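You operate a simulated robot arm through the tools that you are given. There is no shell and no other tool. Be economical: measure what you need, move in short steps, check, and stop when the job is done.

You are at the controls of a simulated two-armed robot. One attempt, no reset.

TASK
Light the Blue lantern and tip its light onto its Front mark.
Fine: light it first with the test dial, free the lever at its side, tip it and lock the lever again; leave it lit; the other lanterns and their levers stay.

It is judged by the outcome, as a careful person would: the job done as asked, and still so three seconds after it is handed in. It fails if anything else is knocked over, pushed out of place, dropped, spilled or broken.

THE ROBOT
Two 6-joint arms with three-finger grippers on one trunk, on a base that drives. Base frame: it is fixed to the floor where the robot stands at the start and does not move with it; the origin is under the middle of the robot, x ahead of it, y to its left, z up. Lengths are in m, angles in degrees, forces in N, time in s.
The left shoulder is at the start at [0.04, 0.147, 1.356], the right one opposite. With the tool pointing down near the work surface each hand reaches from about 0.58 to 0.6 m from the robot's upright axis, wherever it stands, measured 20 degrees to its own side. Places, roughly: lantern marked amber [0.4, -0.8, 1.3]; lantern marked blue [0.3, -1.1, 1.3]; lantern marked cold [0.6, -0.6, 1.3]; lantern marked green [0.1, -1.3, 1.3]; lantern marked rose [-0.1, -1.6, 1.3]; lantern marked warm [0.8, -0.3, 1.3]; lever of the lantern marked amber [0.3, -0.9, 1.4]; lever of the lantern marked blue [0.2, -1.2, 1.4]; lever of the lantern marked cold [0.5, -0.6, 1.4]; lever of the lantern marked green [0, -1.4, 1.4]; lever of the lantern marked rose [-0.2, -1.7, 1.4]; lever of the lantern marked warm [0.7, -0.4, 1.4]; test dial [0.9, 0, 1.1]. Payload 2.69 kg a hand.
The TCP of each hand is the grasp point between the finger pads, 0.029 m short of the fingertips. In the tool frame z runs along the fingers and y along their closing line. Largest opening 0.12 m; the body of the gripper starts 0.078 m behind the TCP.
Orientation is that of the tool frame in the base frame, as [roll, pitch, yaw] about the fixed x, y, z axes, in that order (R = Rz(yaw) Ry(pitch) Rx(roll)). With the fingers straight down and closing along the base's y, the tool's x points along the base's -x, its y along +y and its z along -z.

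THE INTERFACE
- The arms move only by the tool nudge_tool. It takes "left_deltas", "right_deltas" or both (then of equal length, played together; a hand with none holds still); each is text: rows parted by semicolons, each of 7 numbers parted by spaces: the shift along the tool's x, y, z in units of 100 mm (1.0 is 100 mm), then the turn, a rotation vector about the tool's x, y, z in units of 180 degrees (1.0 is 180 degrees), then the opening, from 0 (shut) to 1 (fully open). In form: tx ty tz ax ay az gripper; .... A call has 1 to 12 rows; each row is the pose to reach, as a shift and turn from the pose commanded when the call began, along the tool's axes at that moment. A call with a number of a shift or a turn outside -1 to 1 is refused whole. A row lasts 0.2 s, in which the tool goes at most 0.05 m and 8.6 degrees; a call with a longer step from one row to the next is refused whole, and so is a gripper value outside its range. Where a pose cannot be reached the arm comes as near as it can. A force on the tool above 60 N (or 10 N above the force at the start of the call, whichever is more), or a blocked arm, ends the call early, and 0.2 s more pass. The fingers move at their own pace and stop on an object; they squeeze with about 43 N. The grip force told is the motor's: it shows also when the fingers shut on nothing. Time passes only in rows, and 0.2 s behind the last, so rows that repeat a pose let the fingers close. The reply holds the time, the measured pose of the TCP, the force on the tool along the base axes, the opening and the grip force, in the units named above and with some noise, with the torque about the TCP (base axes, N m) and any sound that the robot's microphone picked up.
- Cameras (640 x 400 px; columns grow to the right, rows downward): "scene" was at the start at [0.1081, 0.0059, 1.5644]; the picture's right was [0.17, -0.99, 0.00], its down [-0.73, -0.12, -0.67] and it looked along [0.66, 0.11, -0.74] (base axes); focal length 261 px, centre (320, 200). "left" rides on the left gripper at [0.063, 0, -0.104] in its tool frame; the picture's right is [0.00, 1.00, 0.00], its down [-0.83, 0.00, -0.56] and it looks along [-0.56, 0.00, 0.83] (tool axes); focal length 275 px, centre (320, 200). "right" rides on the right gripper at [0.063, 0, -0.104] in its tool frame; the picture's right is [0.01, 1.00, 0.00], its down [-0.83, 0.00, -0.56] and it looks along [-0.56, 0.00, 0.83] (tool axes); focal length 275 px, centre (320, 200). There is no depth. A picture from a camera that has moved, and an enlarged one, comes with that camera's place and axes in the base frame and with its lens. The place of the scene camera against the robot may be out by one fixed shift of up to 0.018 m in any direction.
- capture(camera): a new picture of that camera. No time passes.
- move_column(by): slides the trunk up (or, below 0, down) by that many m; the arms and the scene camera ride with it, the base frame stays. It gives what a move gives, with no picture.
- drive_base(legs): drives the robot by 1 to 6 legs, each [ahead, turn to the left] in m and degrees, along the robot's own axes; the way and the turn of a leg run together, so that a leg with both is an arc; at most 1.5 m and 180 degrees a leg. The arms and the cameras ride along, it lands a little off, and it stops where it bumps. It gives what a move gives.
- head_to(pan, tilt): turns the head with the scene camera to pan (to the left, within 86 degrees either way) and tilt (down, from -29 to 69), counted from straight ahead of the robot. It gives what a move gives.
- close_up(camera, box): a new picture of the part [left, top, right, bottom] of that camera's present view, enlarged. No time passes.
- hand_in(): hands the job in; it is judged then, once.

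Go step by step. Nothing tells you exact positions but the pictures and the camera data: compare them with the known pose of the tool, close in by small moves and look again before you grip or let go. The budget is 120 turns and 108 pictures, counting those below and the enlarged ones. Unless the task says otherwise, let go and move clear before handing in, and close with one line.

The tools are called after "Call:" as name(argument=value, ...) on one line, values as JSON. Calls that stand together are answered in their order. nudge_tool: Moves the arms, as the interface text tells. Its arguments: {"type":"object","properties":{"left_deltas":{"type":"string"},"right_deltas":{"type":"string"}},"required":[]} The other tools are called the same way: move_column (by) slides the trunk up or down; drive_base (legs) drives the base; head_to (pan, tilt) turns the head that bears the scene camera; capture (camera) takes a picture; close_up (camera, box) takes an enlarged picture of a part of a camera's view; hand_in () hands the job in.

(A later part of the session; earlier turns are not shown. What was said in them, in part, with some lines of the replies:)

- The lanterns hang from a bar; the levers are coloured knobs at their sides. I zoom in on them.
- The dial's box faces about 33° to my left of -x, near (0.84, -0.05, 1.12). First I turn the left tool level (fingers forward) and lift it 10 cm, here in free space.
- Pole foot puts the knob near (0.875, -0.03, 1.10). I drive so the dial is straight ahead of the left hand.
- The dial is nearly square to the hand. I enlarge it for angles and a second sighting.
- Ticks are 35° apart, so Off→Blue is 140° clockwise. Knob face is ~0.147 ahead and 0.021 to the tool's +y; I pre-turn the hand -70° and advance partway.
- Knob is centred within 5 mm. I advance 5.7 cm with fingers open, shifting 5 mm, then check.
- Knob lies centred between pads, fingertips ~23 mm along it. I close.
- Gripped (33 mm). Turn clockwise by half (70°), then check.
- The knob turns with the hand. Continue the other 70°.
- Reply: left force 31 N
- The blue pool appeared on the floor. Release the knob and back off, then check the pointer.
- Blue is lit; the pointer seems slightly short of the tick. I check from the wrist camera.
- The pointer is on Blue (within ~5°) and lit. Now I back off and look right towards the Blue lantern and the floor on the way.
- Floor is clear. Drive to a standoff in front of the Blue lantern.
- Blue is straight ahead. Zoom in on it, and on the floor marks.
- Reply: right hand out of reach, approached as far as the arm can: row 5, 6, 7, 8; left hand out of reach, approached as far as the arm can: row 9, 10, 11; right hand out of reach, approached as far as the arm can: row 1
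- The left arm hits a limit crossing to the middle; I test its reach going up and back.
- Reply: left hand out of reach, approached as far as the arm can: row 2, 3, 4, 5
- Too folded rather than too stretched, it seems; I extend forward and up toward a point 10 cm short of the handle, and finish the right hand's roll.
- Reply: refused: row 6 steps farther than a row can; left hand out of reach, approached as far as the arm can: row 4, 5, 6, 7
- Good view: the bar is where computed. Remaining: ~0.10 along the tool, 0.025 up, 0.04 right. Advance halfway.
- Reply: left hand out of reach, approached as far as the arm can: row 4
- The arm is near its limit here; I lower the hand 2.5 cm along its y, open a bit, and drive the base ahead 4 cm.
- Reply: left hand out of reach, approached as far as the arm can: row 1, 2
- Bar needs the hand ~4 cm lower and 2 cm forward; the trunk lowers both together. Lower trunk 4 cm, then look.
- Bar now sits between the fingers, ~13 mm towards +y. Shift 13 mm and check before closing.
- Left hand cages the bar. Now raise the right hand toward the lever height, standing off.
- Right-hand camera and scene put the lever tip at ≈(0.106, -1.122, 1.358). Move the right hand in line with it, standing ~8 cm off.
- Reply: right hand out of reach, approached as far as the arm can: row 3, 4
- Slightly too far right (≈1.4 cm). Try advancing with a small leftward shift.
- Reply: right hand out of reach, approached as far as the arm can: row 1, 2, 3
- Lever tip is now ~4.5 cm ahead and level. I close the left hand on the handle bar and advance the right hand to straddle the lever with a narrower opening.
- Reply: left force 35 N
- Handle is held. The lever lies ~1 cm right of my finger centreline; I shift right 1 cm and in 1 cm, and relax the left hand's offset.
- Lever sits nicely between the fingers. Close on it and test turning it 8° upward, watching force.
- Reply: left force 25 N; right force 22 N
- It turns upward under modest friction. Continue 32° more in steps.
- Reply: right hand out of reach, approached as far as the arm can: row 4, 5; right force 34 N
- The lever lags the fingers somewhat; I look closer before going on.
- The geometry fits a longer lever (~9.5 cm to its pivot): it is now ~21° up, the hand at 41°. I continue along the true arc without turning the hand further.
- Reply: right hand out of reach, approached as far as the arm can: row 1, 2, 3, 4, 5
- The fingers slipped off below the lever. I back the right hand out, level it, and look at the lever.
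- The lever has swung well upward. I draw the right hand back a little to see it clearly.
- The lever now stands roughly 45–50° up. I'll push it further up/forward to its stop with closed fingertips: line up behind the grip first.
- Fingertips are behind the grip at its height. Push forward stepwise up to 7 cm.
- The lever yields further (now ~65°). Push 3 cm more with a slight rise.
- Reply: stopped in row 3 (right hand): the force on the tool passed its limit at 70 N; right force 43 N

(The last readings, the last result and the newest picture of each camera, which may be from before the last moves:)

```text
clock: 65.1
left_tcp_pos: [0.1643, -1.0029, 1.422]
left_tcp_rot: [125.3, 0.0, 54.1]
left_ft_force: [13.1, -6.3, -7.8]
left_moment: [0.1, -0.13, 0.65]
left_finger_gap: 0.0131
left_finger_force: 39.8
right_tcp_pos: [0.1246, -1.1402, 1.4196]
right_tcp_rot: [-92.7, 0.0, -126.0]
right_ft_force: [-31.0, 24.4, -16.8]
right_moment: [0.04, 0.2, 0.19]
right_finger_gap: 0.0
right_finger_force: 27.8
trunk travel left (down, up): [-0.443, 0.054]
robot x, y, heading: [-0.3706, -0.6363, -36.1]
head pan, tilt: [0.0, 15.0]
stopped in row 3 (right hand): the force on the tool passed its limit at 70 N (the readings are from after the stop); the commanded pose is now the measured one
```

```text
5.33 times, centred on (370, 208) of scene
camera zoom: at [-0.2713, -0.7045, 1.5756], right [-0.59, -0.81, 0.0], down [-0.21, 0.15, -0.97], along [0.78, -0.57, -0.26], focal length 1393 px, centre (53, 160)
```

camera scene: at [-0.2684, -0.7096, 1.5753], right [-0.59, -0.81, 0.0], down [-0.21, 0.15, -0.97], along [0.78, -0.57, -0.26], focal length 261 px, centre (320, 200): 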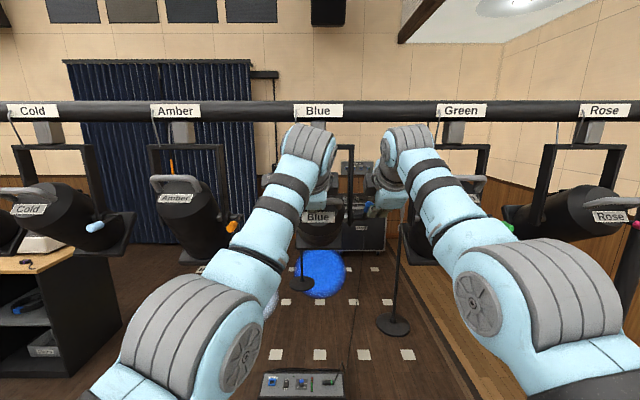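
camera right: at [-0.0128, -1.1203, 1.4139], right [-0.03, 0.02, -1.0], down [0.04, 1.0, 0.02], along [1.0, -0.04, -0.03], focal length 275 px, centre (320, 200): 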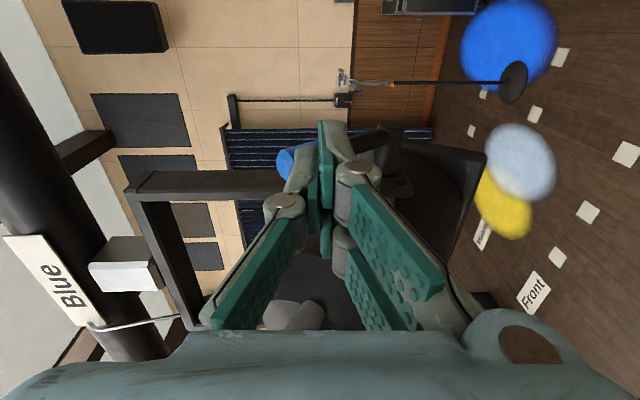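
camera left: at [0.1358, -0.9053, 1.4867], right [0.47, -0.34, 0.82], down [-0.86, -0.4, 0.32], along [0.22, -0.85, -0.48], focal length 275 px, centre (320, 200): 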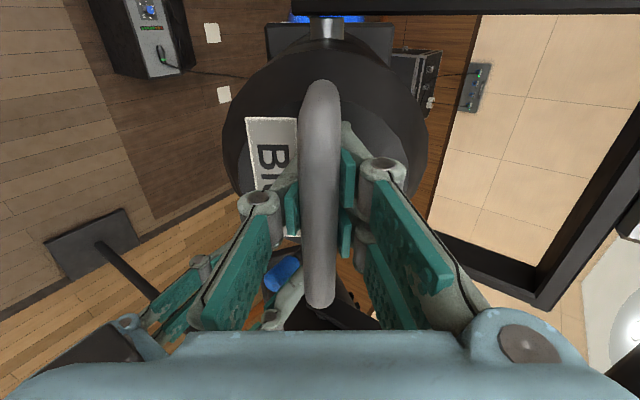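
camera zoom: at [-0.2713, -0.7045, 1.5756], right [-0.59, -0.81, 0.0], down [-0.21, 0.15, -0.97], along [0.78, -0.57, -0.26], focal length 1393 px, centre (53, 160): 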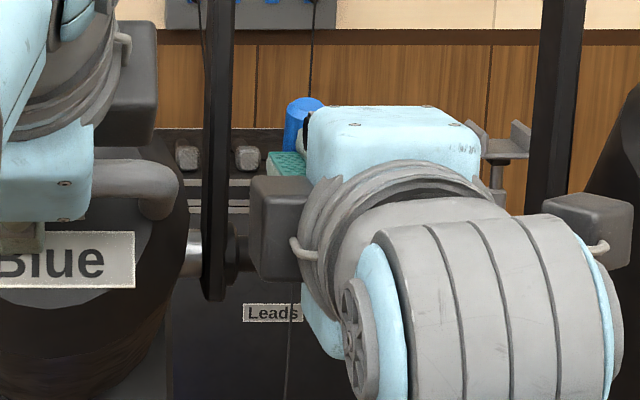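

Lever is now upright against its stop — freed. I back the right hand off and begin tipping: half of ~21° with the left hand.

Call:
nudge_tool(right_deltas="0 0 -0.2 0 0 0 0; 0 0 -0.4 0 0 0 0; 0 0 -0.5 0 0 0 0; 0 0 -0.5 0 0 0 0; 0 0 -0.5 0 0 0 0; 0 0 -0.5 0 0 0 0", left_deltas="0 0 0 0 0 0 0; 0 0 0 0 0 0 0; 0 0.06 0.003 0.02 0 0 0; 0 0.12 0.008 0.04 0 0 0; 0 0.186 0.0175 0.06 0 0 0; 0 0.186 0.0175 0.06 0 0 0")

Call:
capture(camera="scene")

Call:
capture(camera="left")

```text
clock: 66.5
left_tcp_pos: [0.1597, -0.9962, 1.4106]
left_tcp_rot: [135.0, -0.1, 53.3]
left_ft_force: [1.5, -33.6, 7.8]
left_moment: [-0.36, 0.62, 0.54]
left_finger_gap: 0.0139
left_finger_force: 39.6
left hand out of reach, approached as far as the arm can: row 3, 4, 5, 6
right_tcp_pos: [0.0911, -1.13, 1.416]
right_tcp_rot: [-93.1, 0.6, -126.0]
right_ft_force: [1.5, 0.0, -0.6]
right_moment: [0.02, -0.01, -0.01]
right_finger_gap: 0.0003
right_finger_force: 28.1
trunk travel left (down, up): [-0.443, 0.054]
robot x, y, heading: [-0.3675, -0.6315, -36.0]
head pan, tilt: [0.0, 15.0]
stopped in row 6 (left hand): the force on the tool passed its limit at 69 N (the readings are from after the stop); the commanded pose is now the measured one
```

```text
36 pictures are left
camera scene: at [-0.2651, -0.7249, 1.5744], right [-0.59, -0.81, -0.01], down [-0.21, 0.16, -0.96], along [0.78, -0.57, -0.27], focal length 261 px, centre (320, 200)
```

scene: 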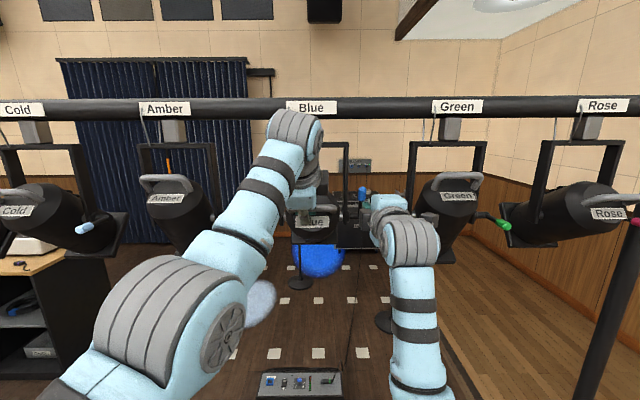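

```text
35 pictures are left
camera left: at [0.1374, -0.9017, 1.4848], right [0.57, -0.43, 0.71], down [-0.81, -0.43, 0.39], along [0.14, -0.8, -0.59], focal length 275 px, centre (320, 200)
```

left: 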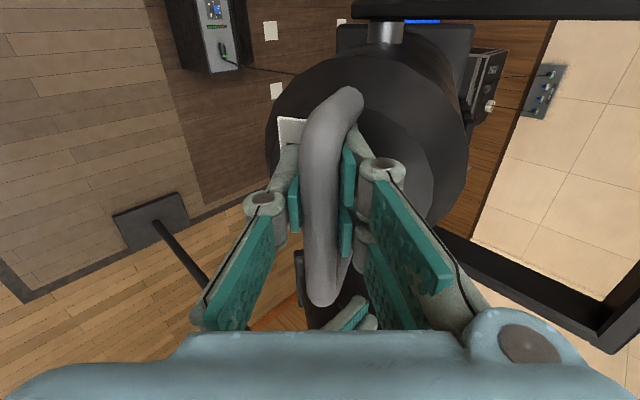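

The pitched left hand folds the arm to its limit and pressed the handle down instead. I release, back out, and level the left hand; then regrip nearly horizontally.

Call:
nudge_tool(left_deltas="0 0 0 0 0 0 0.5; 0 0 0 0 0 0 0.6; 0 0 -0.2 0 0 0 0.6; 0 0 -0.4 0 0 0 0.6; 0 0 -0.6 0 0 0 0.6; 0 0 -0.6 -0.04 0 0 0.6; 0 0 -0.6 -0.08 0 0 0.6; 0 0 -0.6 -0.12 0 0 0.6; 0 0 -0.6 -0.16 0 0 0.6; 0 0 -0.6 -0.19 0 0 0.6")

Call:
capture(camera="left")

Call:
capture(camera="scene")

```text
clock: 68.7
left_tcp_pos: [0.1716, -0.9343, 1.4697]
left_tcp_rot: [100.7, 0.1, 53.6]
left_ft_force: [-0.5, 0.8, -0.3]
left_moment: [-0.01, -0.01, 0.03]
left_finger_gap: 0.072
left_finger_force: 0.1
left hand out of reach, approached as far as the arm can: row 7, 8, 9, 10
right_tcp_pos: [0.0906, -1.1167, 1.4214]
right_tcp_rot: [-92.7, 0.1, -126.0]
right_ft_force: [-0.6, 0.4, -0.4]
right_moment: [-0.01, 0.01, 0.01]
right_finger_gap: 0.0
right_finger_force: 28.3
trunk travel left (down, up): [-0.443, 0.054]
robot x, y, heading: [-0.3691, -0.6399, -36.1]
head pan, tilt: [0.0, 15.0]
```

```text
34 pictures are left
camera left: at [0.1268, -0.8232, 1.4898], right [0.15, -0.11, 0.98], down [-0.93, -0.35, 0.1], along [0.33, -0.93, -0.16], focal length 275 px, centre (320, 200)
```

left: 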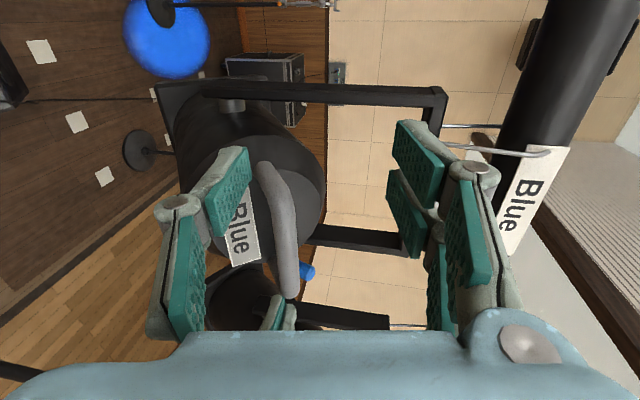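

```text
33 pictures are left
camera scene: at [-0.2669, -0.7101, 1.5753], right [-0.59, -0.81, 0.0], down [-0.21, 0.15, -0.97], along [0.78, -0.57, -0.26], focal length 261 px, centre (320, 200)
```

scene: 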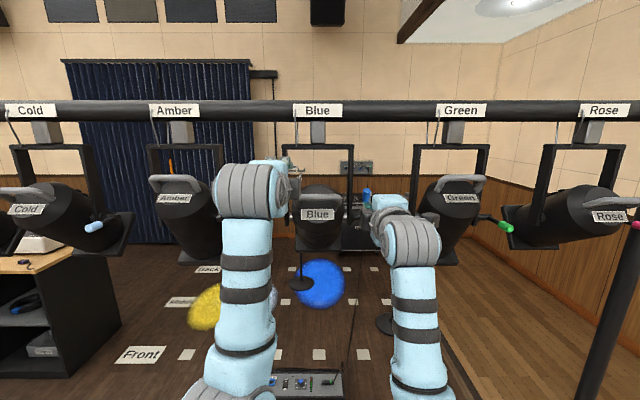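

The lantern stays put unaided, and the spot is a bit nearer already. Now regrip with nearly level fingers: lower first, then forward.

Call:
nudge_tool(left_deltas="-0.15 -0.15 0.03 0 0 0 0.6; -0.3 -0.3 0.06 0 0 0 0.6; -0.4 -0.44 0.08 0 0 0 0.6; -0.5 -0.42 0.2 0 0 0 0.6; -0.6 -0.4 0.35 0 0 0 0.6; -0.65 -0.38 0.42 0 0 0 0.6; -0.65 -0.38 0.42 0 0 0 0.6")

Call:
capture(camera="left")

```text
clock: 70.3
left_tcp_pos: [0.2154, -0.9745, 1.4365]
left_tcp_rot: [100.7, 0.8, 54.1]
left_ft_force: [20.4, 31.7, -1.6]
left_moment: [0.72, -0.5, 0.06]
left_finger_gap: 0.0812
left_finger_force: 1.1
left hand out of reach, approached as far as the arm can: row 1, 2, 3, 4, 5, 6, 7
right_tcp_pos: [0.0997, -1.1001, 1.4239]
right_tcp_rot: [-92.5, -0.8, -126.0]
right_ft_force: [0.5, 0.3, 0.2]
right_moment: [-0.04, 0.02, -0.02]
right_finger_gap: 0.0
right_finger_force: 28.2
trunk travel left (down, up): [-0.443, 0.054]
robot x, y, heading: [-0.3699, -0.6327, -35.6]
head pan, tilt: [0.0, 15.0]
```

```text
32 pictures are left
camera left: at [0.1692, -0.8638, 1.4558], right [0.16, -0.1, 0.98], down [-0.93, -0.35, 0.11], along [0.33, -0.93, -0.15], focal length 275 px, centre (320, 200)
```

left: 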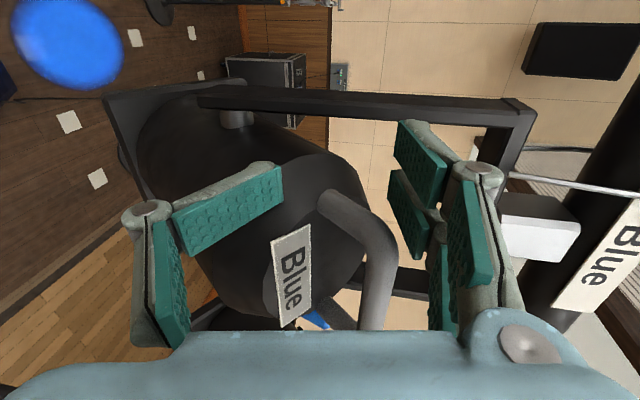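

The level hand drifted left and pushed the lantern's side with a finger. I back both hands straight out, then check.

Call:
nudge_tool(left_deltas="0 0.03 -0.2 0 0 0 0.6; 0.05 0.05 -0.4 0 0 0 0.6; 0.1 0.1 -0.6 0 0 0 0.5; 0.2 0.1 -0.8 0 0 0 0.4", right_deltas="0 0 -0.2 0 0 0 0; 0 0 -0.4 0 0 0 0; 0.1 0 -0.6 0 0 0 0; 0.3 0 -0.6 0 0 0 0")

Call:
drive_base(legs=[[-0.1, 0]])

Call:
capture(camera="scene")

```text
clock: 71.3
left_tcp_pos: [0.1716, -0.9205, 1.4648]
left_tcp_rot: [100.8, 0.4, 53.7]
left_ft_force: [-0.5, -0.1, 1.0]
left_moment: [0.0, 0.01, -0.01]
left_finger_gap: 0.0478
left_finger_force: 0.2
left hand out of reach, approached as far as the arm can: row 1, 2, 3, 4
right_tcp_pos: [0.0255, -1.1044, 1.4234]
right_tcp_rot: [-92.7, 0.0, -125.9]
right_ft_force: [-0.2, 0.0, 0.4]
right_moment: [0.01, 0.03, -0.03]
right_finger_gap: 0.0
right_finger_force: 28.7
trunk travel left (down, up): [-0.443, 0.054]
robot x, y, heading: [-0.3681, -0.633, -36.0]
head pan, tilt: [0.0, 15.0]
```

```text
clock: 72.4
left_tcp_pos: [0.0986, -0.8733, 1.4596]
left_tcp_rot: [101.2, 0.2, 53.6]
left_ft_force: [0.7, -1.8, -0.9]
left_moment: [-0.01, -0.02, 0.0]
left_finger_gap: 0.048
left_finger_force: 0.1
right_tcp_pos: [-0.0481, -1.057, 1.4173]
right_tcp_rot: [-93.2, 0.2, -126.1]
right_ft_force: [1.2, -0.2, -0.5]
right_moment: [0.01, -0.05, 0.0]
right_finger_gap: 0.0
right_finger_force: 28.6
trunk travel left (down, up): [-0.443, 0.054]
robot x, y, heading: [-0.4496, -0.5782, -36.2]
head pan, tilt: [0.0, 15.0]
```

```text
31 pictures are left
camera scene: at [-0.337, -0.659, 1.5742], right [-0.59, -0.81, 0.0], down [-0.22, 0.16, -0.96], along [0.78, -0.57, -0.27], focal length 261 px, centre (320, 200)
```

scene: 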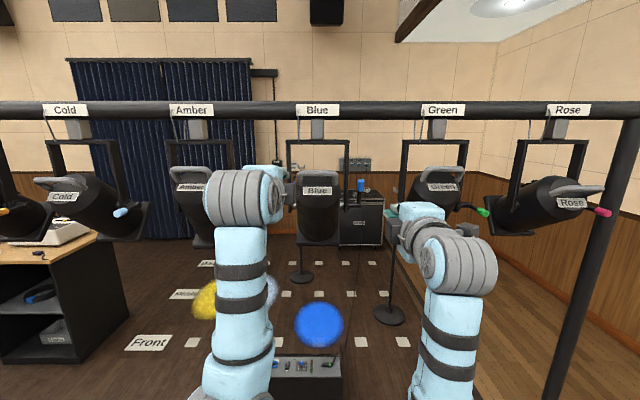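

The accidental push tipped it the right way: the blue spot is now just short of the Front row. I enlarge to measure.

Call:
close_up(camera="scene", box=[250, 270, 410, 370])

Call:
close_up(camera="scene", box=[270, 160, 390, 235])

```text
4.00 times, centred on (330, 320) of scene
camera zoom: at [-0.337, -0.659, 1.5742], right [-0.59, -0.81, 0.0], down [-0.22, 0.16, -0.96], along [0.78, -0.57, -0.27], focal length 1045 px, centre (280, -280)
```

zoom: 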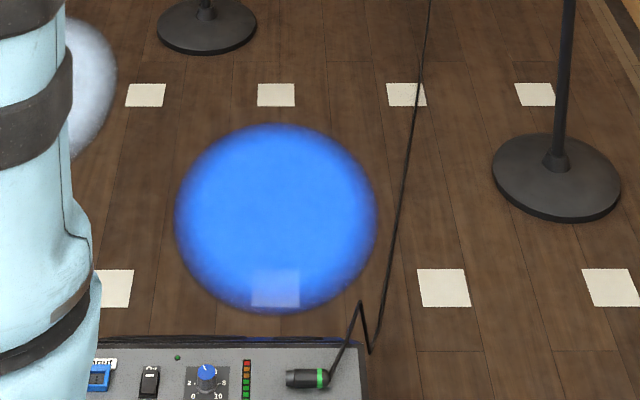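

```text
5.33 times, centred on (330, 198) of scene
camera zoom: at [-0.337, -0.659, 1.5742], right [-0.59, -0.81, 0.0], down [-0.22, 0.16, -0.96], along [0.78, -0.57, -0.27], focal length 1393 px, centre (267, 213)
```

zoom: 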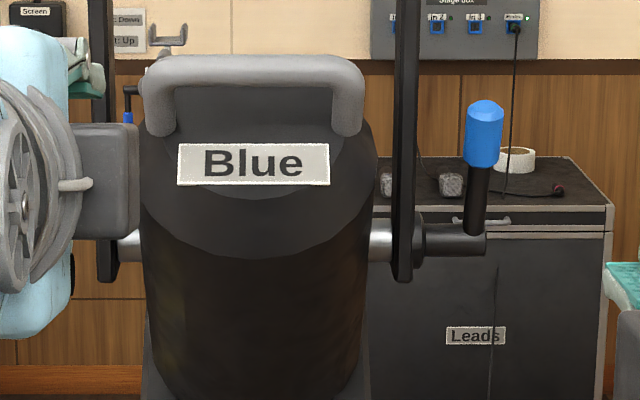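

Needs ~5° more (spot 0.18 m short). Lantern holds itself, so the right hand can do the rest: I tuck the left hand low and back, then turn the base left so handle and lever face the right arm.

Call:
nudge_tool(left_deltas="0 -0.3 -0.1 0 0 0 0.4; 0 -0.6 -0.2 0 0 0 0.4; 0 -0.8 -0.3 0 0 0 0.4; 0 -1 -0.4 0 0 0 0.4")

Call:
nudge_tool(left_deltas="0 -0.3 -0.1 0 0 0 0.4; 0 -0.6 -0.2 0 0 0 0.4; 0 -0.8 -0.3 0 0 0 0.4; 0 -1 -0.4 0 0 0 0.4")

Call:
nudge_tool(left_deltas="0 -0.3 -0.1 0 0 0 0.4; 0 -0.6 -0.2 0 0 0 0.4; 0 -0.8 -0.3 0 0 0 0.4; 0 -1 -0.3 0 0 0 0.4")

Call:
drive_base(legs=[[0, 9]])

Call:
capture(camera="scene")

Call:
capture(camera="right")

```text
clock: 73.4
left_tcp_pos: [0.0781, -0.8056, 1.3817]
left_tcp_rot: [100.6, 0.0, 53.6]
left_ft_force: [-0.9, -0.1, 0.7]
left_moment: [-0.01, 0.0, -0.03]
left_finger_gap: 0.048
left_finger_force: 0.1
left hand out of reach, approached as far as the arm can: row 1, 2, 3, 4
right_tcp_pos: [-0.0604, -1.0476, 1.4249]
right_tcp_rot: [-92.6, 0.1, -126.1]
right_ft_force: [-0.8, 0.1, 0.3]
right_moment: [0.06, 0.03, 0.02]
right_finger_gap: 0.0
right_finger_force: 28.6
trunk travel left (down, up): [-0.443, 0.054]
robot x, y, heading: [-0.448, -0.5765, -35.9]
head pan, tilt: [0.0, 15.0]
```

```text
clock: 74.6
left_tcp_pos: [0.0768, -0.7373, 1.2985]
left_tcp_rot: [99.1, -4.3, 56.8]
left_ft_force: [-0.2, 0.0, 0.7]
left_moment: [-0.01, -0.02, -0.03]
left_finger_gap: 0.0479
left_finger_force: 0.1
left hand out of reach, approached as far as the arm can: row 1, 2, 3, 4
right_tcp_pos: [-0.0589, -1.049, 1.4233]
right_tcp_rot: [-92.7, 0.1, -126.0]
right_ft_force: [-0.3, -0.5, 0.4]
right_moment: [0.03, -0.05, -0.01]
right_finger_gap: 0.0
right_finger_force: 28.4
trunk travel left (down, up): [-0.443, 0.054]
robot x, y, heading: [-0.45, -0.5784, -36.0]
head pan, tilt: [0.0, 15.0]
stopped in row 4 (left hand): the arm was blocked; the commanded pose is now the measured one
```

```text
clock: 75.3
left_tcp_pos: [0.0651, -0.7074, 1.327]
left_tcp_rot: [87.0, -7.2, 59.6]
left_ft_force: [-1.2, -0.3, -0.2]
left_moment: [-0.01, -0.02, -0.02]
left_finger_gap: 0.0479
left_finger_force: 0.1
right_tcp_pos: [-0.057, -1.0494, 1.4239]
right_tcp_rot: [-92.8, 0.1, -126.2]
right_ft_force: [-0.2, -0.1, -0.8]
right_moment: [-0.01, 0.0, 0.0]
right_finger_gap: 0.0001
right_finger_force: 28.7
trunk travel left (down, up): [-0.443, 0.054]
robot x, y, heading: [-0.4474, -0.5725, -36.1]
head pan, tilt: [0.0, 15.0]
stopped in row 3 (left hand): the arm was blocked; the commanded pose is now the measured one
```

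```text
clock: 76.4
left_tcp_pos: [0.0799, -0.6281, 1.3268]
left_tcp_rot: [87.1, -7.3, 68.4]
left_ft_force: [-0.2, 0.7, 0.8]
left_moment: [0.01, 0.03, -0.02]
left_finger_gap: 0.0481
left_finger_force: 0.0
right_tcp_pos: [0.0095, -0.986, 1.4236]
right_tcp_rot: [-92.7, 0.2, -117.2]
right_ft_force: [0.2, 0.9, -0.2]
right_moment: [0.03, -0.01, 0.0]
right_finger_gap: 0.0002
right_finger_force: 28.4
trunk travel left (down, up): [-0.443, 0.054]
robot x, y, heading: [-0.4484, -0.5775, -27.2]
head pan, tilt: [0.0, 15.0]
```

```text
28 pictures are left
camera scene: at [-0.3394, -0.6387, 1.5754], right [-0.46, -0.89, 0.0], down [-0.23, 0.12, -0.97], along [0.86, -0.44, -0.26], focal length 261 px, centre (320, 200)
```

scene: 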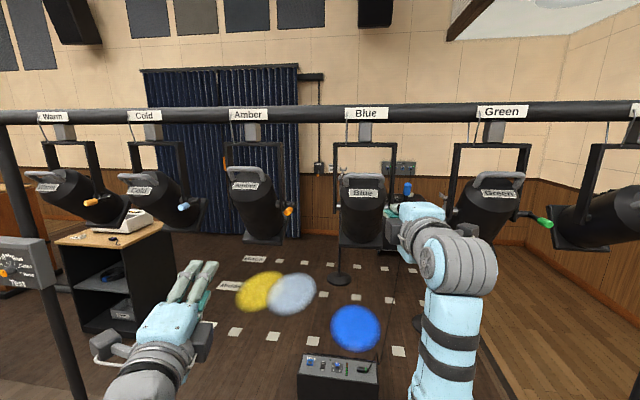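

```text
27 pictures are left
camera right: at [-0.1132, -0.995, 1.4272], right [-0.04, 0.02, -1.0], down [-0.11, 0.99, 0.02], along [0.99, 0.11, -0.04], focal length 275 px, centre (320, 200)
```

right: 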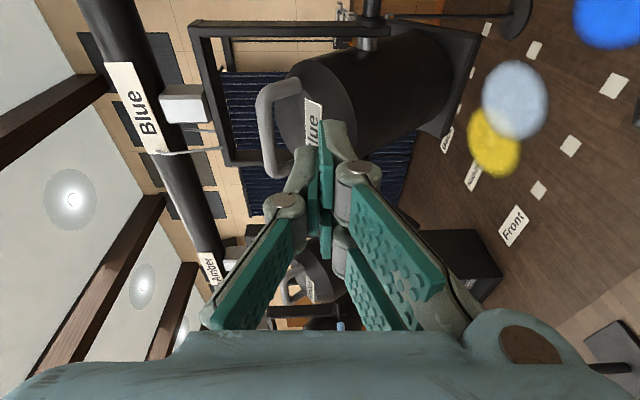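

Bar now at ≈(0.185, -1.037, 1.465). I line the right hand up with it (fingers open), and drive 10 cm ahead.

Call:
nudge_tool(right_deltas="-0.1 -0.12 0 0 0 0 0.4; -0.2 -0.25 0 0 0 0 0.5; -0.3 -0.38 0 0 0 0 0.5; -0.35 -0.42 0 0 0 0 0.5")

Call:
drive_base(legs=[[0.1, 0]])

Call:
capture(camera="right")

```text
clock: 77.4
left_tcp_pos: [0.0805, -0.626, 1.3257]
left_tcp_rot: [87.0, -7.3, 68.5]
left_ft_force: [1.1, -0.7, 0.0]
left_moment: [-0.01, 0.0, -0.01]
left_finger_gap: 0.0482
left_finger_force: 0.0
right_tcp_pos: [0.0268, -0.9529, 1.4671]
right_tcp_rot: [-92.7, 0.1, -117.3]
right_ft_force: [-0.4, 0.7, 0.0]
right_moment: [0.02, 0.0, -0.02]
right_finger_gap: 0.0601
right_finger_force: 0.0
trunk travel left (down, up): [-0.443, 0.054]
robot x, y, heading: [-0.4514, -0.5747, -27.2]
head pan, tilt: [0.0, 15.0]
```

```text
clock: 78.5
left_tcp_pos: [0.1522, -0.6633, 1.3312]
left_tcp_rot: [86.2, -7.1, 68.6]
left_ft_force: [-0.9, 0.3, 0.3]
left_moment: [-0.02, 0.04, 0.0]
left_finger_gap: 0.0478
left_finger_force: 0.0
right_tcp_pos: [0.0976, -0.9895, 1.4736]
right_tcp_rot: [-91.9, 0.0, -117.3]
right_ft_force: [-0.4, 0.7, 0.5]
right_moment: [0.02, 0.1, -0.02]
right_finger_gap: 0.0601
right_finger_force: 0.1
trunk travel left (down, up): [-0.443, 0.054]
robot x, y, heading: [-0.3642, -0.6221, -27.3]
head pan, tilt: [0.0, 15.0]
```

```text
26 pictures are left
camera right: at [-0.0247, -0.9992, 1.4774], right [-0.03, 0.01, -1.0], down [-0.11, 0.99, 0.02], along [0.99, 0.11, -0.03], focal length 275 px, centre (320, 200)
```

right: 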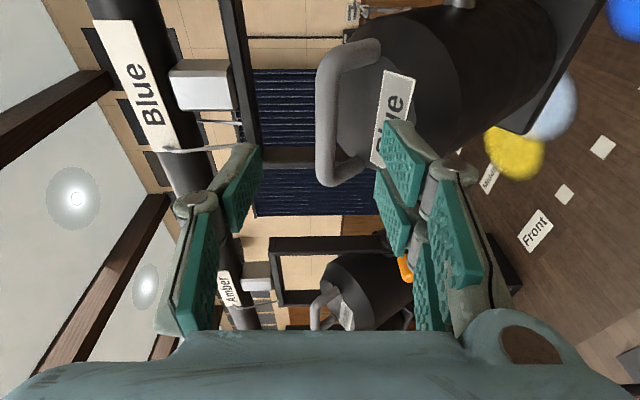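

Bar lies centred between the fingers, ~10 cm ahead. Advance 6.5 cm.

Call:
nudge_tool(right_deltas="0 0.02 0.2 0 0 0 0.5; 0 0.03 0.4 0 0 0 0.5; 0 0.03 0.55 0 0 0 0.5; 0 0.03 0.65 0 0 0 0.5")

Call:
capture(camera="right")

```text
clock: 79.5
left_tcp_pos: [0.1634, -0.669, 1.3266]
left_tcp_rot: [86.8, -7.4, 68.5]
left_ft_force: [-0.5, -0.1, -0.1]
left_moment: [-0.01, 0.0, -0.02]
left_finger_gap: 0.0482
left_finger_force: 0.2
right_tcp_pos: [0.1653, -1.0255, 1.465]
right_tcp_rot: [-92.3, 0.1, -117.3]
right_ft_force: [-5.3, 3.2, 2.5]
right_moment: [0.08, 0.16, -0.05]
right_finger_gap: 0.0609
right_finger_force: 0.0
trunk travel left (down, up): [-0.443, 0.054]
robot x, y, heading: [-0.3636, -0.6178, -27.8]
head pan, tilt: [0.0, 15.0]
```

```text
25 pictures are left
camera right: at [0.043, -1.0348, 1.468], right [-0.04, 0.02, -1.0], down [-0.11, 0.99, 0.02], along [0.99, 0.11, -0.04], focal length 275 px, centre (320, 200)
```

right: 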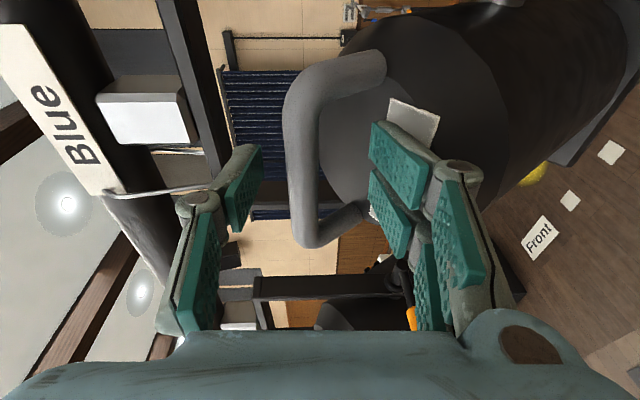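

The lower fingertip just touches the cap; bar is 1 cm higher than my centre. Back slightly, raise 11 mm, narrow the opening, and advance again.

Call:
nudge_tool(right_deltas="0 -0.05 -0.15 0 0 0 0.45; 0 -0.11 -0.15 0 0 0 0.35; 0 -0.11 0 0 0 0 0.35; 0 -0.11 0.12 0 0 0 0.35; 0 -0.11 0.2 0 0 0 0.35")

Call:
capture(camera="right")

Call:
capture(camera="scene")

```text
clock: 80.7
left_tcp_pos: [0.1627, -0.6685, 1.3283]
left_tcp_rot: [86.8, -7.3, 68.6]
left_ft_force: [-0.8, 0.4, -0.2]
left_moment: [-0.06, -0.04, 0.01]
left_finger_gap: 0.0483
left_finger_force: 0.1
right_tcp_pos: [0.1825, -1.0349, 1.4737]
right_tcp_rot: [-92.4, 0.1, -117.2]
right_ft_force: [-4.0, 2.3, 3.2]
right_moment: [0.03, 0.1, -0.01]
right_finger_gap: 0.0416
right_finger_force: 0.1
trunk travel left (down, up): [-0.443, 0.054]
robot x, y, heading: [-0.3635, -0.6242, -27.7]
head pan, tilt: [0.0, 15.0]
```

```text
24 pictures are left
camera right: at [0.0606, -1.0442, 1.4775], right [-0.04, 0.02, -1.0], down [-0.11, 0.99, 0.02], along [0.99, 0.11, -0.04], focal length 275 px, centre (320, 200)
```

right: 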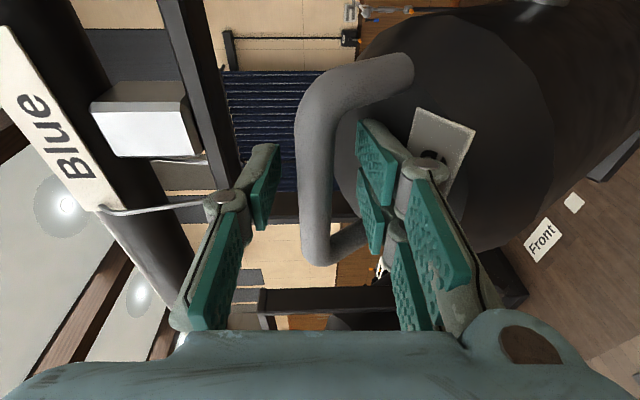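

```text
23 pictures are left
camera scene: at [-0.2548, -0.6792, 1.5757], right [-0.46, -0.89, 0.0], down [-0.23, 0.12, -0.97], along [0.86, -0.44, -0.26], focal length 261 px, centre (320, 200)
```

scene: 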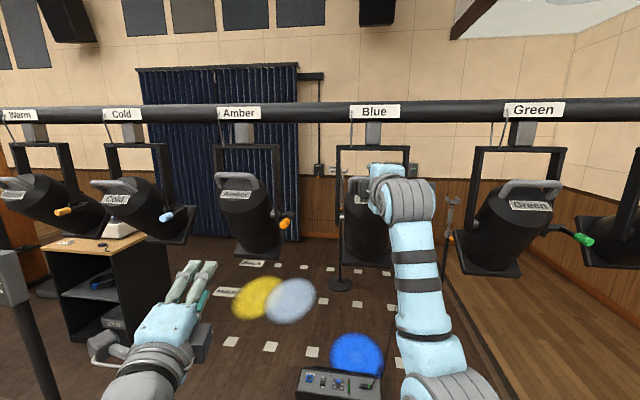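

The spot moved; it now looks near the Front mark. Enlarge.

Call:
close_up(camera="scene", box=[276, 310, 420, 400])

```text
4.44 times, centred on (348, 355) of scene
camera zoom: at [-0.2548, -0.6792, 1.5757], right [-0.46, -0.89, 0.0], down [-0.23, 0.12, -0.97], along [0.86, -0.44, -0.26], focal length 1161 px, centre (196, -489)
```

zoom: 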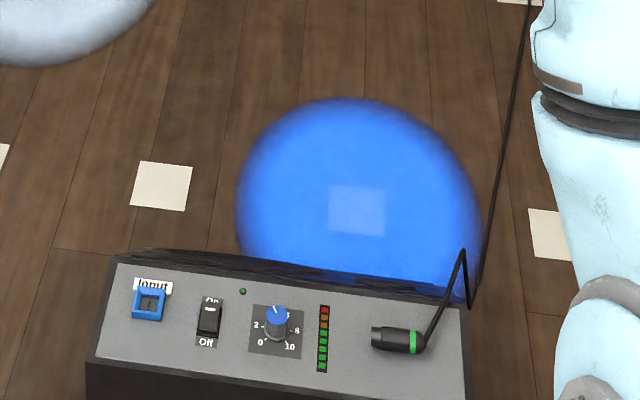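

The spot is centred on Blue's Front mark. I withdraw the right hand straight back and check that it stays.

Call:
nudge_tool(right_deltas="0 0 -0.2 0 0 0 0.35; 0 0 -0.4 0 0 0 0.35; 0 0 -0.7 0 0 0 0.35; 0 0 -1 0 0 0 0.35; 0 0 -1 0 0 0.045 0.35; 0 0 -1 0 0 0.09 0.35; 0 0 -1 0 0 0.135 0.35; 0 0 -1 0 0 0.18 0.35; 0 0 -1 0 0 0.225 0.35; 0 0 -1 0 0 0.27 0.35; 0 0 -1 0 0 0.315 0.35; 0 0 -1 0 0 0.36 0.4")

Call:
nudge_tool(right_deltas="0.2 0 0 0 0 0.045 0.5; 0.3 0 0 0 0 0.09 0.5; 0.3 0 0 0 0 0.14 0.5")

Call:
close_up(camera="scene", box=[276, 310, 420, 400])

Call:
capture(camera="right")

Call:
close_up(camera="scene", box=[320, 150, 480, 250])

```text
clock: 83.3
left_tcp_pos: [0.1657, -0.6704, 1.3261]
left_tcp_rot: [86.9, -7.4, 68.6]
left_ft_force: [0.2, 0.3, -1.1]
left_moment: [-0.01, 0.0, 0.03]
left_finger_gap: 0.0482
left_finger_force: 0.0
right_tcp_pos: [0.0999, -0.9901, 1.4764]
right_tcp_rot: [-96.1, 64.9, -122.8]
right_ft_force: [-0.4, 0.5, -0.1]
right_moment: [0.01, 0.02, 0.01]
right_finger_gap: 0.048
right_finger_force: 0.0
trunk travel left (down, up): [-0.443, 0.054]
robot x, y, heading: [-0.3636, -0.624, -27.4]
head pan, tilt: [0.0, 15.0]
```

```text
refused: row 3 steps farther than a row can; nothing moved
```

```text
4.44 times, centred on (348, 355) of scene
camera zoom: at [-0.2516, -0.681, 1.5754], right [-0.46, -0.89, 0.0], down [-0.23, 0.12, -0.97], along [0.86, -0.44, -0.26], focal length 1161 px, centre (196, -489)
```

zoom: 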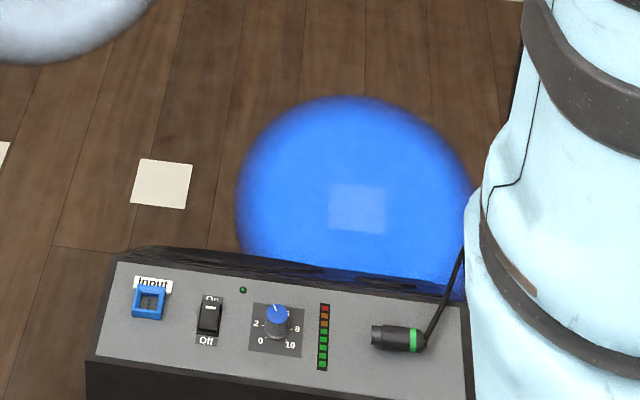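

```text
20 pictures are left
camera right: at [-0.009, -0.9666, 1.4235], right [0.4, 0.81, -0.43], down [-0.3, 0.55, 0.78], along [0.87, -0.18, 0.47], focal length 275 px, centre (320, 200)
```

right: 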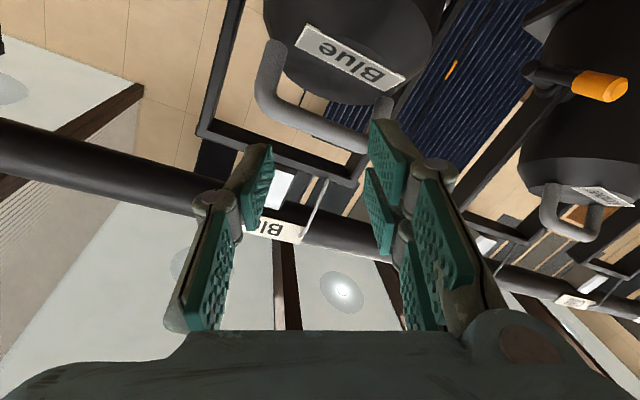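

```text
4.00 times, centred on (400, 200) of scene
camera zoom: at [-0.2516, -0.681, 1.5754], right [-0.46, -0.89, 0.0], down [-0.23, 0.12, -0.97], along [0.86, -0.44, -0.26], focal length 1045 px, centre (0, 200)
```

zoom: 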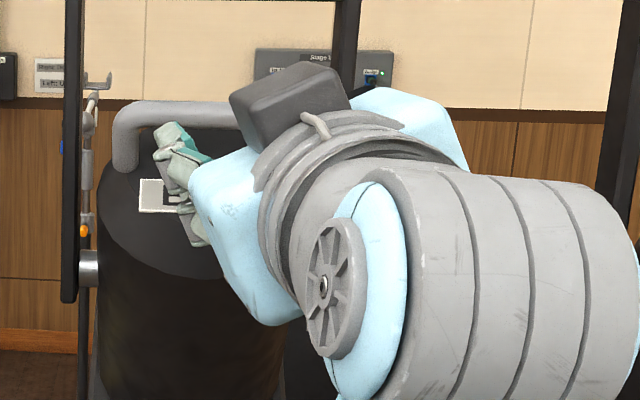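

The spot holds. Now finish rolling the right hand (fingers closing sideways) and move right/down to face the lever.

Call:
nudge_tool(right_deltas="0.25 -0.2 0 0 0 0.035 0.5; 0.5 -0.4 0 0 0 0.07 0.5; 0.7 -0.6 0 0 0 0.105 0.5; 0.9 -0.8 0 0 0 0.14 0.5")

Call:
capture(camera="right")

Call:
capture(camera="scene")

```text
clock: 84.3
left_tcp_pos: [0.1638, -0.6714, 1.3274]
left_tcp_rot: [86.9, -7.5, 68.7]
left_ft_force: [-0.4, 0.3, 0.2]
left_moment: [0.0, 0.02, 0.0]
left_finger_gap: 0.0482
left_finger_force: 0.1
right_tcp_pos: [0.0437, -1.0878, 1.4286]
right_tcp_rot: [173.8, 87.3, 146.5]
right_ft_force: [-0.9, 0.1, -0.3]
right_moment: [-0.02, -0.02, 0.04]
right_finger_gap: 0.0599
right_finger_force: 0.1
trunk travel left (down, up): [-0.443, 0.054]
robot x, y, heading: [-0.3625, -0.6225, -27.5]
head pan, tilt: [0.0, 15.0]
```

```text
18 pictures are left
camera right: at [-0.0523, -1.0404, 1.3691], right [0.46, 0.89, 0.0], down [-0.46, 0.24, 0.86], along [0.76, -0.39, 0.52], focal length 275 px, centre (320, 200)
```

right: 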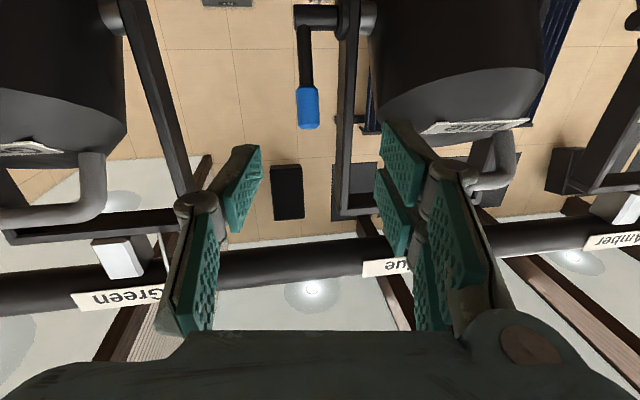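

```text
17 pictures are left
camera scene: at [-0.2527, -0.6827, 1.5754], right [-0.46, -0.89, 0.0], down [-0.23, 0.12, -0.97], along [0.86, -0.44, -0.26], focal length 261 px, centre (320, 200)
```

scene: 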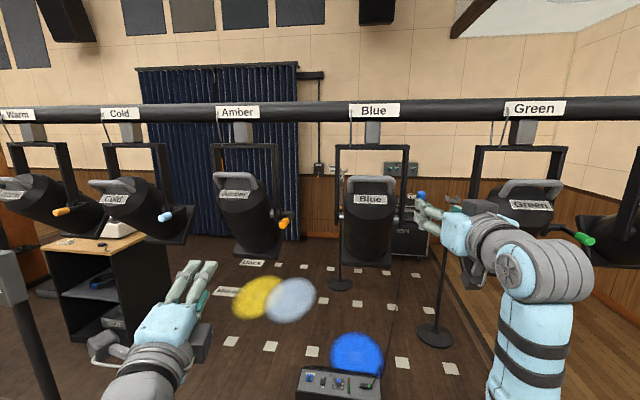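

Clear view: the lever is upright at ≈(0.156, -1.160), grip z≈1.42, ~13 cm ahead and 1.2 cm right. Advance to straddle it.

Call:
nudge_tool(right_deltas="0 -0.06 0.2 0 0 0 0.5; 0.02 -0.12 0.4 0 0 0 0.5; 0.02 -0.12 0.6 0 0 0 0.5; 0.02 -0.12 0.8 0 0 0 0.5")

Call:
capture(camera="right")

```text
clock: 85.3
left_tcp_pos: [0.1668, -0.6698, 1.3257]
left_tcp_rot: [86.9, -7.3, 68.6]
left_ft_force: [0.4, 0.1, -0.3]
left_moment: [-0.01, 0.02, 0.03]
left_finger_gap: 0.0481
left_finger_force: 0.1
right_tcp_pos: [0.1125, -1.1367, 1.4228]
right_tcp_rot: [178.3, 87.4, 151.1]
right_ft_force: [0.7, 0.5, 0.4]
right_moment: [-0.01, -0.02, 0.0]
right_finger_gap: 0.06
right_finger_force: 0.2
trunk travel left (down, up): [-0.443, 0.054]
robot x, y, heading: [-0.3647, -0.6193, -27.4]
head pan, tilt: [0.0, 15.0]
```

```text
16 pictures are left
camera right: at [0.0162, -1.0884, 1.3633], right [0.46, 0.89, 0.0], down [-0.46, 0.24, 0.86], along [0.76, -0.39, 0.52], focal length 275 px, centre (320, 200)
```

right: 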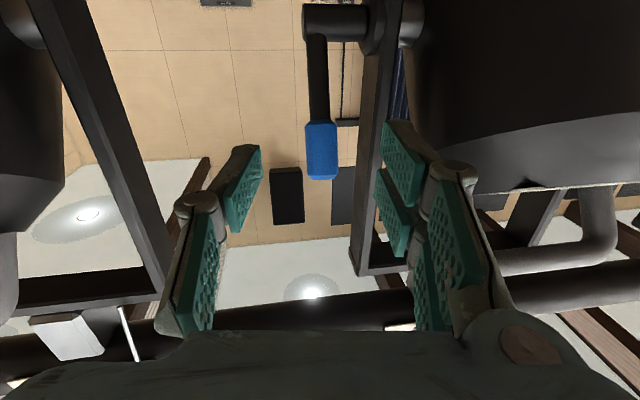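

Call:
close_up(camera="right", box=[240, 0, 432, 120])

Call:
close_up(camera="scene", box=[360, 150, 480, 225])

```text
3.33 times, centred on (336, 60) of right
camera zoom: at [0.0162, -1.0884, 1.3633], right [0.46, 0.89, 0.0], down [-0.46, 0.24, 0.86], along [0.76, -0.39, 0.52], focal length 918 px, centre (267, 667)
```

zoom: 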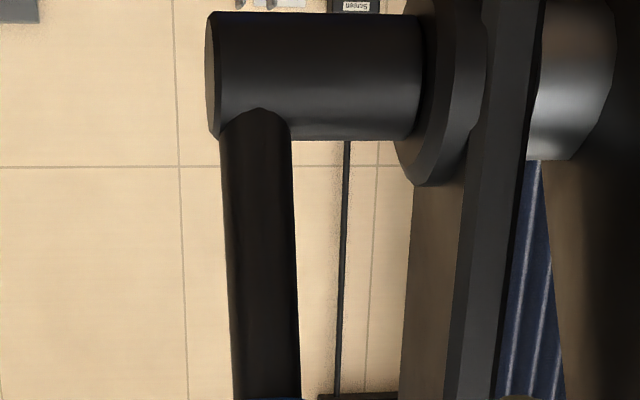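

```text
5.33 times, centred on (420, 188) of scene
camera zoom: at [-0.2507, -0.6807, 1.5754], right [-0.46, -0.89, 0.0], down [-0.23, 0.12, -0.97], along [0.86, -0.44, -0.26], focal length 1393 px, centre (-213, 267)
```

zoom: 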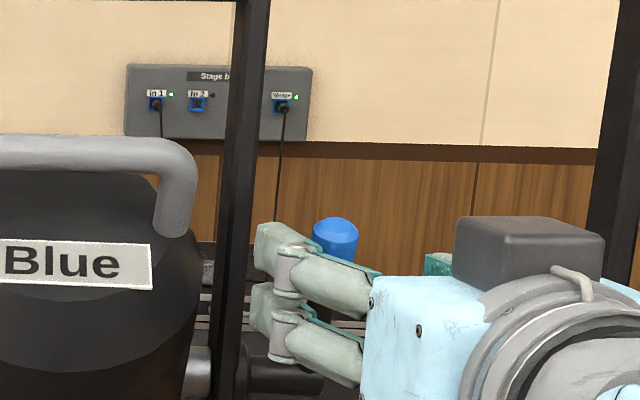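

There is ~3 cm between lever and yoke; I narrow the fingers to 3 cm opening, yaw 8° to match, and advance 4.2 cm.

Call:
nudge_tool(right_deltas="-0.03 0 0 0.023 0 0 0.28; -0.03 0 0.02 0.046 0 0 0.26; -0.03 -0.01 0.2 0.046 0 0 0.26; -0.03 -0.01 0.35 0.046 0 0 0.26; -0.03 -0.01 0.42 0.046 0 0 0.26")

Call:
capture(camera="right")

```text
clock: 86.5
left_tcp_pos: [0.1645, -0.6695, 1.3266]
left_tcp_rot: [87.0, -7.4, 68.6]
left_ft_force: [-0.3, 0.7, -0.3]
left_moment: [-0.03, 0.05, -0.02]
left_finger_gap: 0.0479
left_finger_force: 0.0
right_tcp_pos: [0.1481, -1.1556, 1.4259]
right_tcp_rot: [-173.3, 87.4, 151.2]
right_ft_force: [0.5, 0.0, 0.8]
right_moment: [-0.03, -0.03, -0.03]
right_finger_gap: 0.0311
right_finger_force: 0.1
trunk travel left (down, up): [-0.443, 0.054]
robot x, y, heading: [-0.362, -0.622, -27.4]
head pan, tilt: [0.0, 15.0]
```

```text
13 pictures are left
camera right: at [0.0602, -1.0953, 1.3651], right [0.58, 0.81, -0.01], down [-0.42, 0.31, 0.86], along [0.7, -0.49, 0.52], focal length 275 px, centre (320, 200)
```

right: 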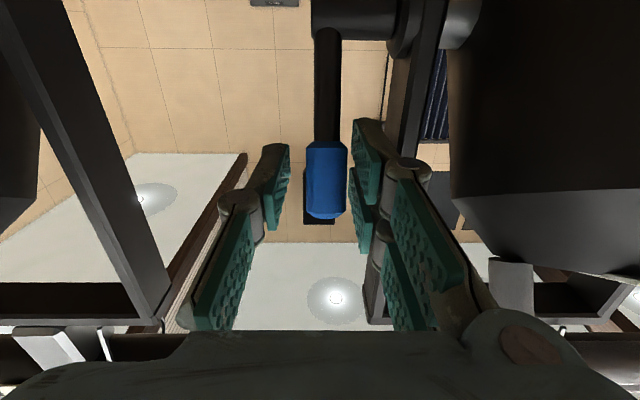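

Lever grip sits between the fingers. Close and draw it back and down along its arc to horizontal.

Call:
nudge_tool(right_deltas="0 0 0 0 0 0 0; 0 0 0 0 0 0 0; 0.02 0 -0.13 0 0 0 0; 0.08 0 -0.28 0 0 0 0; 0.176 0 -0.4 0 0 0 0; 0.3 0 -0.5 0 0 0 0; 0.395 0 -0.545 0 0 0 0; 0.5 0 -0.57 0 0 0 0; 0.6 0 -0.58 0 0 0 0; 0.63 0 -0.58 0 0 0 0")

Call:
capture(camera="right")

```text
clock: 88.7
left_tcp_pos: [0.1688, -0.6675, 1.3253]
left_tcp_rot: [87.0, -7.2, 68.6]
left_ft_force: [-0.8, 0.0, -0.1]
left_moment: [-0.03, -0.02, -0.04]
left_finger_gap: 0.0479
left_finger_force: 0.0
right_tcp_pos: [0.102, -1.117, 1.3643]
right_tcp_rot: [-170.2, 87.5, 154.4]
right_ft_force: [14.0, -1.3, 15.6]
right_moment: [-0.83, -1.2, -0.03]
right_finger_gap: 0.0174
right_finger_force: 43.0
trunk travel left (down, up): [-0.443, 0.054]
robot x, y, heading: [-0.3608, -0.6187, -27.2]
head pan, tilt: [0.0, 15.0]
```

```text
12 pictures are left
camera right: at [0.013, -1.0579, 1.305], right [0.58, 0.81, -0.01], down [-0.42, 0.31, 0.85], along [0.7, -0.49, 0.52], focal length 275 px, centre (320, 200)
```

right: 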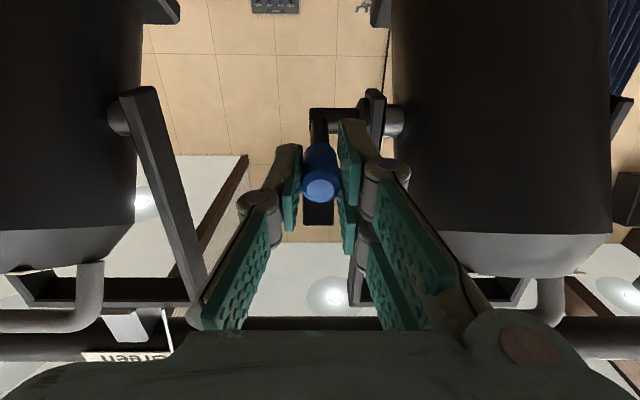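

The lever followed to about horizontal. Press down a bit more to seat it at its lock stop.

Call:
nudge_tool(right_deltas="0.05 0 0 0 0 0 0; 0.1 0 0.01 0 0 0 0; 0.15 0 0.02 0 0 0 0; 0.15 0 0.02 0 0 0 0")

Call:
close_up(camera="scene", box=[350, 170, 470, 245])

```text
clock: 89.7
left_tcp_pos: [0.1657, -0.6671, 1.3261]
left_tcp_rot: [86.9, -7.2, 68.6]
left_ft_force: [-0.3, 0.0, -0.7]
left_moment: [-0.01, 0.02, -0.02]
left_finger_gap: 0.048
left_finger_force: 0.0
right_tcp_pos: [0.1002, -1.1175, 1.356]
right_tcp_rot: [-167.4, 88.2, 157.2]
right_ft_force: [18.5, -9.7, 43.3]
right_moment: [-0.77, -1.33, -0.04]
right_finger_gap: 0.0176
right_finger_force: 43.3
trunk travel left (down, up): [-0.443, 0.054]
robot x, y, heading: [-0.3607, -0.6217, -27.9]
head pan, tilt: [0.0, 15.0]
```

```text
5.33 times, centred on (410, 208) of scene
camera zoom: at [-0.2507, -0.6771, 1.5757], right [-0.46, -0.89, 0.0], down [-0.23, 0.12, -0.97], along [0.86, -0.44, -0.26], focal length 1393 px, centre (-160, 160)
```

zoom: 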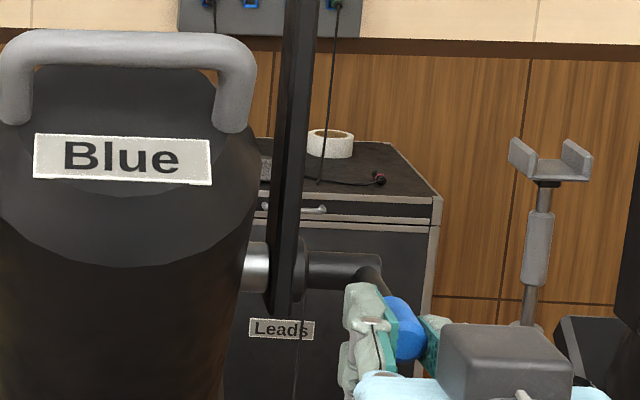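

Force rose to 43 N at the original lever height: it is at its lock stop. Release, draw back, and compare with the other levers and the spot.

Call:
nudge_tool(right_deltas="-0.1 0 0 0 0 0 0; -0.12 0 0 0 0 0 0.25; -0.12 0 0 0 0 0 0.3; -0.12 0 -0.2 0 0 0 0.3; -0.12 0 -0.4 0 0 0 0.3; -0.12 0 -0.7 0 0 0 0.3; 0 -0.2 -1 0 0 0 0.3; 0 -0.5 -1 0 0 0 0.3")

Call:
capture(camera="scene")

Call:
close_up(camera="scene", box=[350, 170, 470, 245])

Call:
close_up(camera="scene", box=[276, 310, 420, 400])

```text
clock: 91.5
left_tcp_pos: [0.1649, -0.6734, 1.3275]
left_tcp_rot: [86.9, -7.4, 68.7]
left_ft_force: [-0.4, -0.9, 0.9]
left_moment: [0.04, -0.03, 0.03]
left_finger_gap: 0.0481
left_finger_force: 0.1
right_tcp_pos: [-0.0127, -1.1077, 1.355]
right_tcp_rot: [-177.0, 87.4, 147.4]
right_ft_force: [-0.6, -0.9, 0.1]
right_moment: [-0.01, -0.02, -0.02]
right_finger_gap: 0.0358
right_finger_force: 0.0
trunk travel left (down, up): [-0.443, 0.054]
robot x, y, heading: [-0.3649, -0.623, -27.2]
head pan, tilt: [0.0, 15.0]
```

```text
10 pictures are left
camera scene: at [-0.2534, -0.6844, 1.5754], right [-0.46, -0.89, 0.0], down [-0.23, 0.12, -0.97], along [0.86, -0.44, -0.26], focal length 261 px, centre (320, 200)
```

scene: 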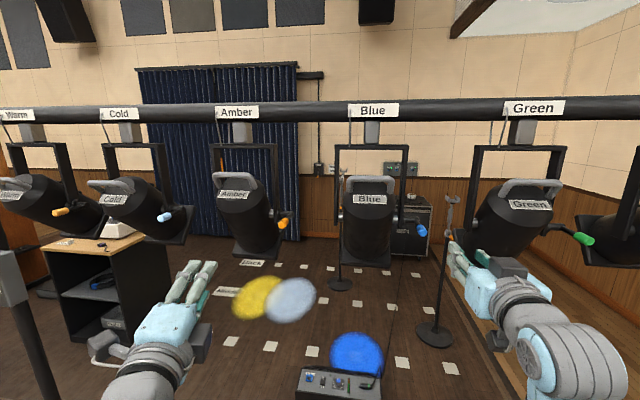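

```text
5.33 times, centred on (410, 208) of scene
camera zoom: at [-0.2534, -0.6844, 1.5754], right [-0.46, -0.89, 0.0], down [-0.23, 0.12, -0.97], along [0.86, -0.44, -0.26], focal length 1393 px, centre (-160, 160)
```

zoom: 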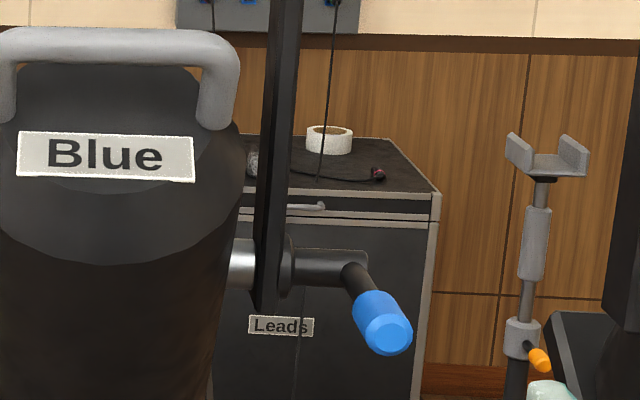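

```text
4.44 times, centred on (348, 355) of scene
camera zoom: at [-0.2534, -0.6844, 1.5754], right [-0.46, -0.89, 0.0], down [-0.23, 0.12, -0.97], along [0.86, -0.44, -0.26], focal length 1161 px, centre (196, -489)
```

zoom: 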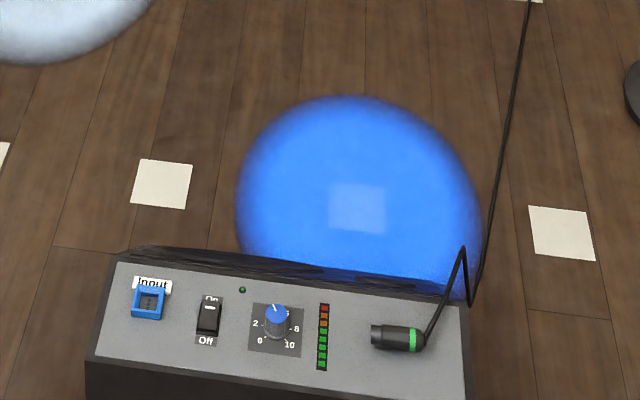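

The lever is back at its locked position, in line with the others, and the blue spot is centred on the Front mark. I back the base clear and take one last look.

Call:
drive_base(legs=[[-0.2, 0]])

Call:
capture(camera="scene")

```text
clock: 93.1
left_tcp_pos: [-0.0096, -0.5806, 1.3243]
left_tcp_rot: [87.2, -7.3, 68.3]
left_ft_force: [0.3, -0.3, -0.5]
left_moment: [0.0, 0.0, 0.0]
left_finger_gap: 0.0479
left_finger_force: 0.0
right_tcp_pos: [-0.1868, -1.0159, 1.3536]
right_tcp_rot: [-173.3, 87.2, 150.9]
right_ft_force: [-0.1, -0.6, 0.2]
right_moment: [0.0, -0.03, 0.01]
right_finger_gap: 0.0357
right_finger_force: 0.0
trunk travel left (down, up): [-0.443, 0.054]
robot x, y, heading: [-0.5421, -0.5293, -27.6]
head pan, tilt: [0.0, 15.0]
```

```text
7 pictures are left
camera scene: at [-0.4247, -0.5912, 1.5749], right [-0.46, -0.89, 0.0], down [-0.23, 0.12, -0.96], along [0.85, -0.45, -0.26], focal length 261 px, centre (320, 200)
```

scene: 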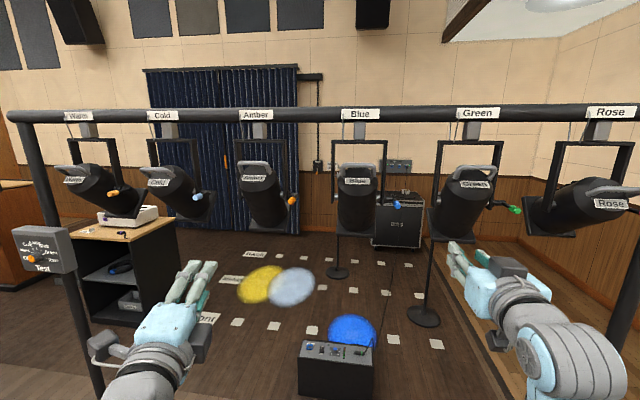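

Everything is in place: Blue is lit, its spot is on the Front mark, its lever is locked, and the other lanterns and levers look unchanged. I'm handing in.

Call:
hand_in()

```text
The job is handed in.
```

The Blue lantern is lit, its light is centred on its Front mark, its lever is locked again, and the other lanterns and levers are as they were. The first part of the tip came from the left hand pressing the handle and a finger pushing the lantern's side by accident. I finished it with a light push on the rear cap. The test dial's pointer sits on Blue, about 5° short of the tick.
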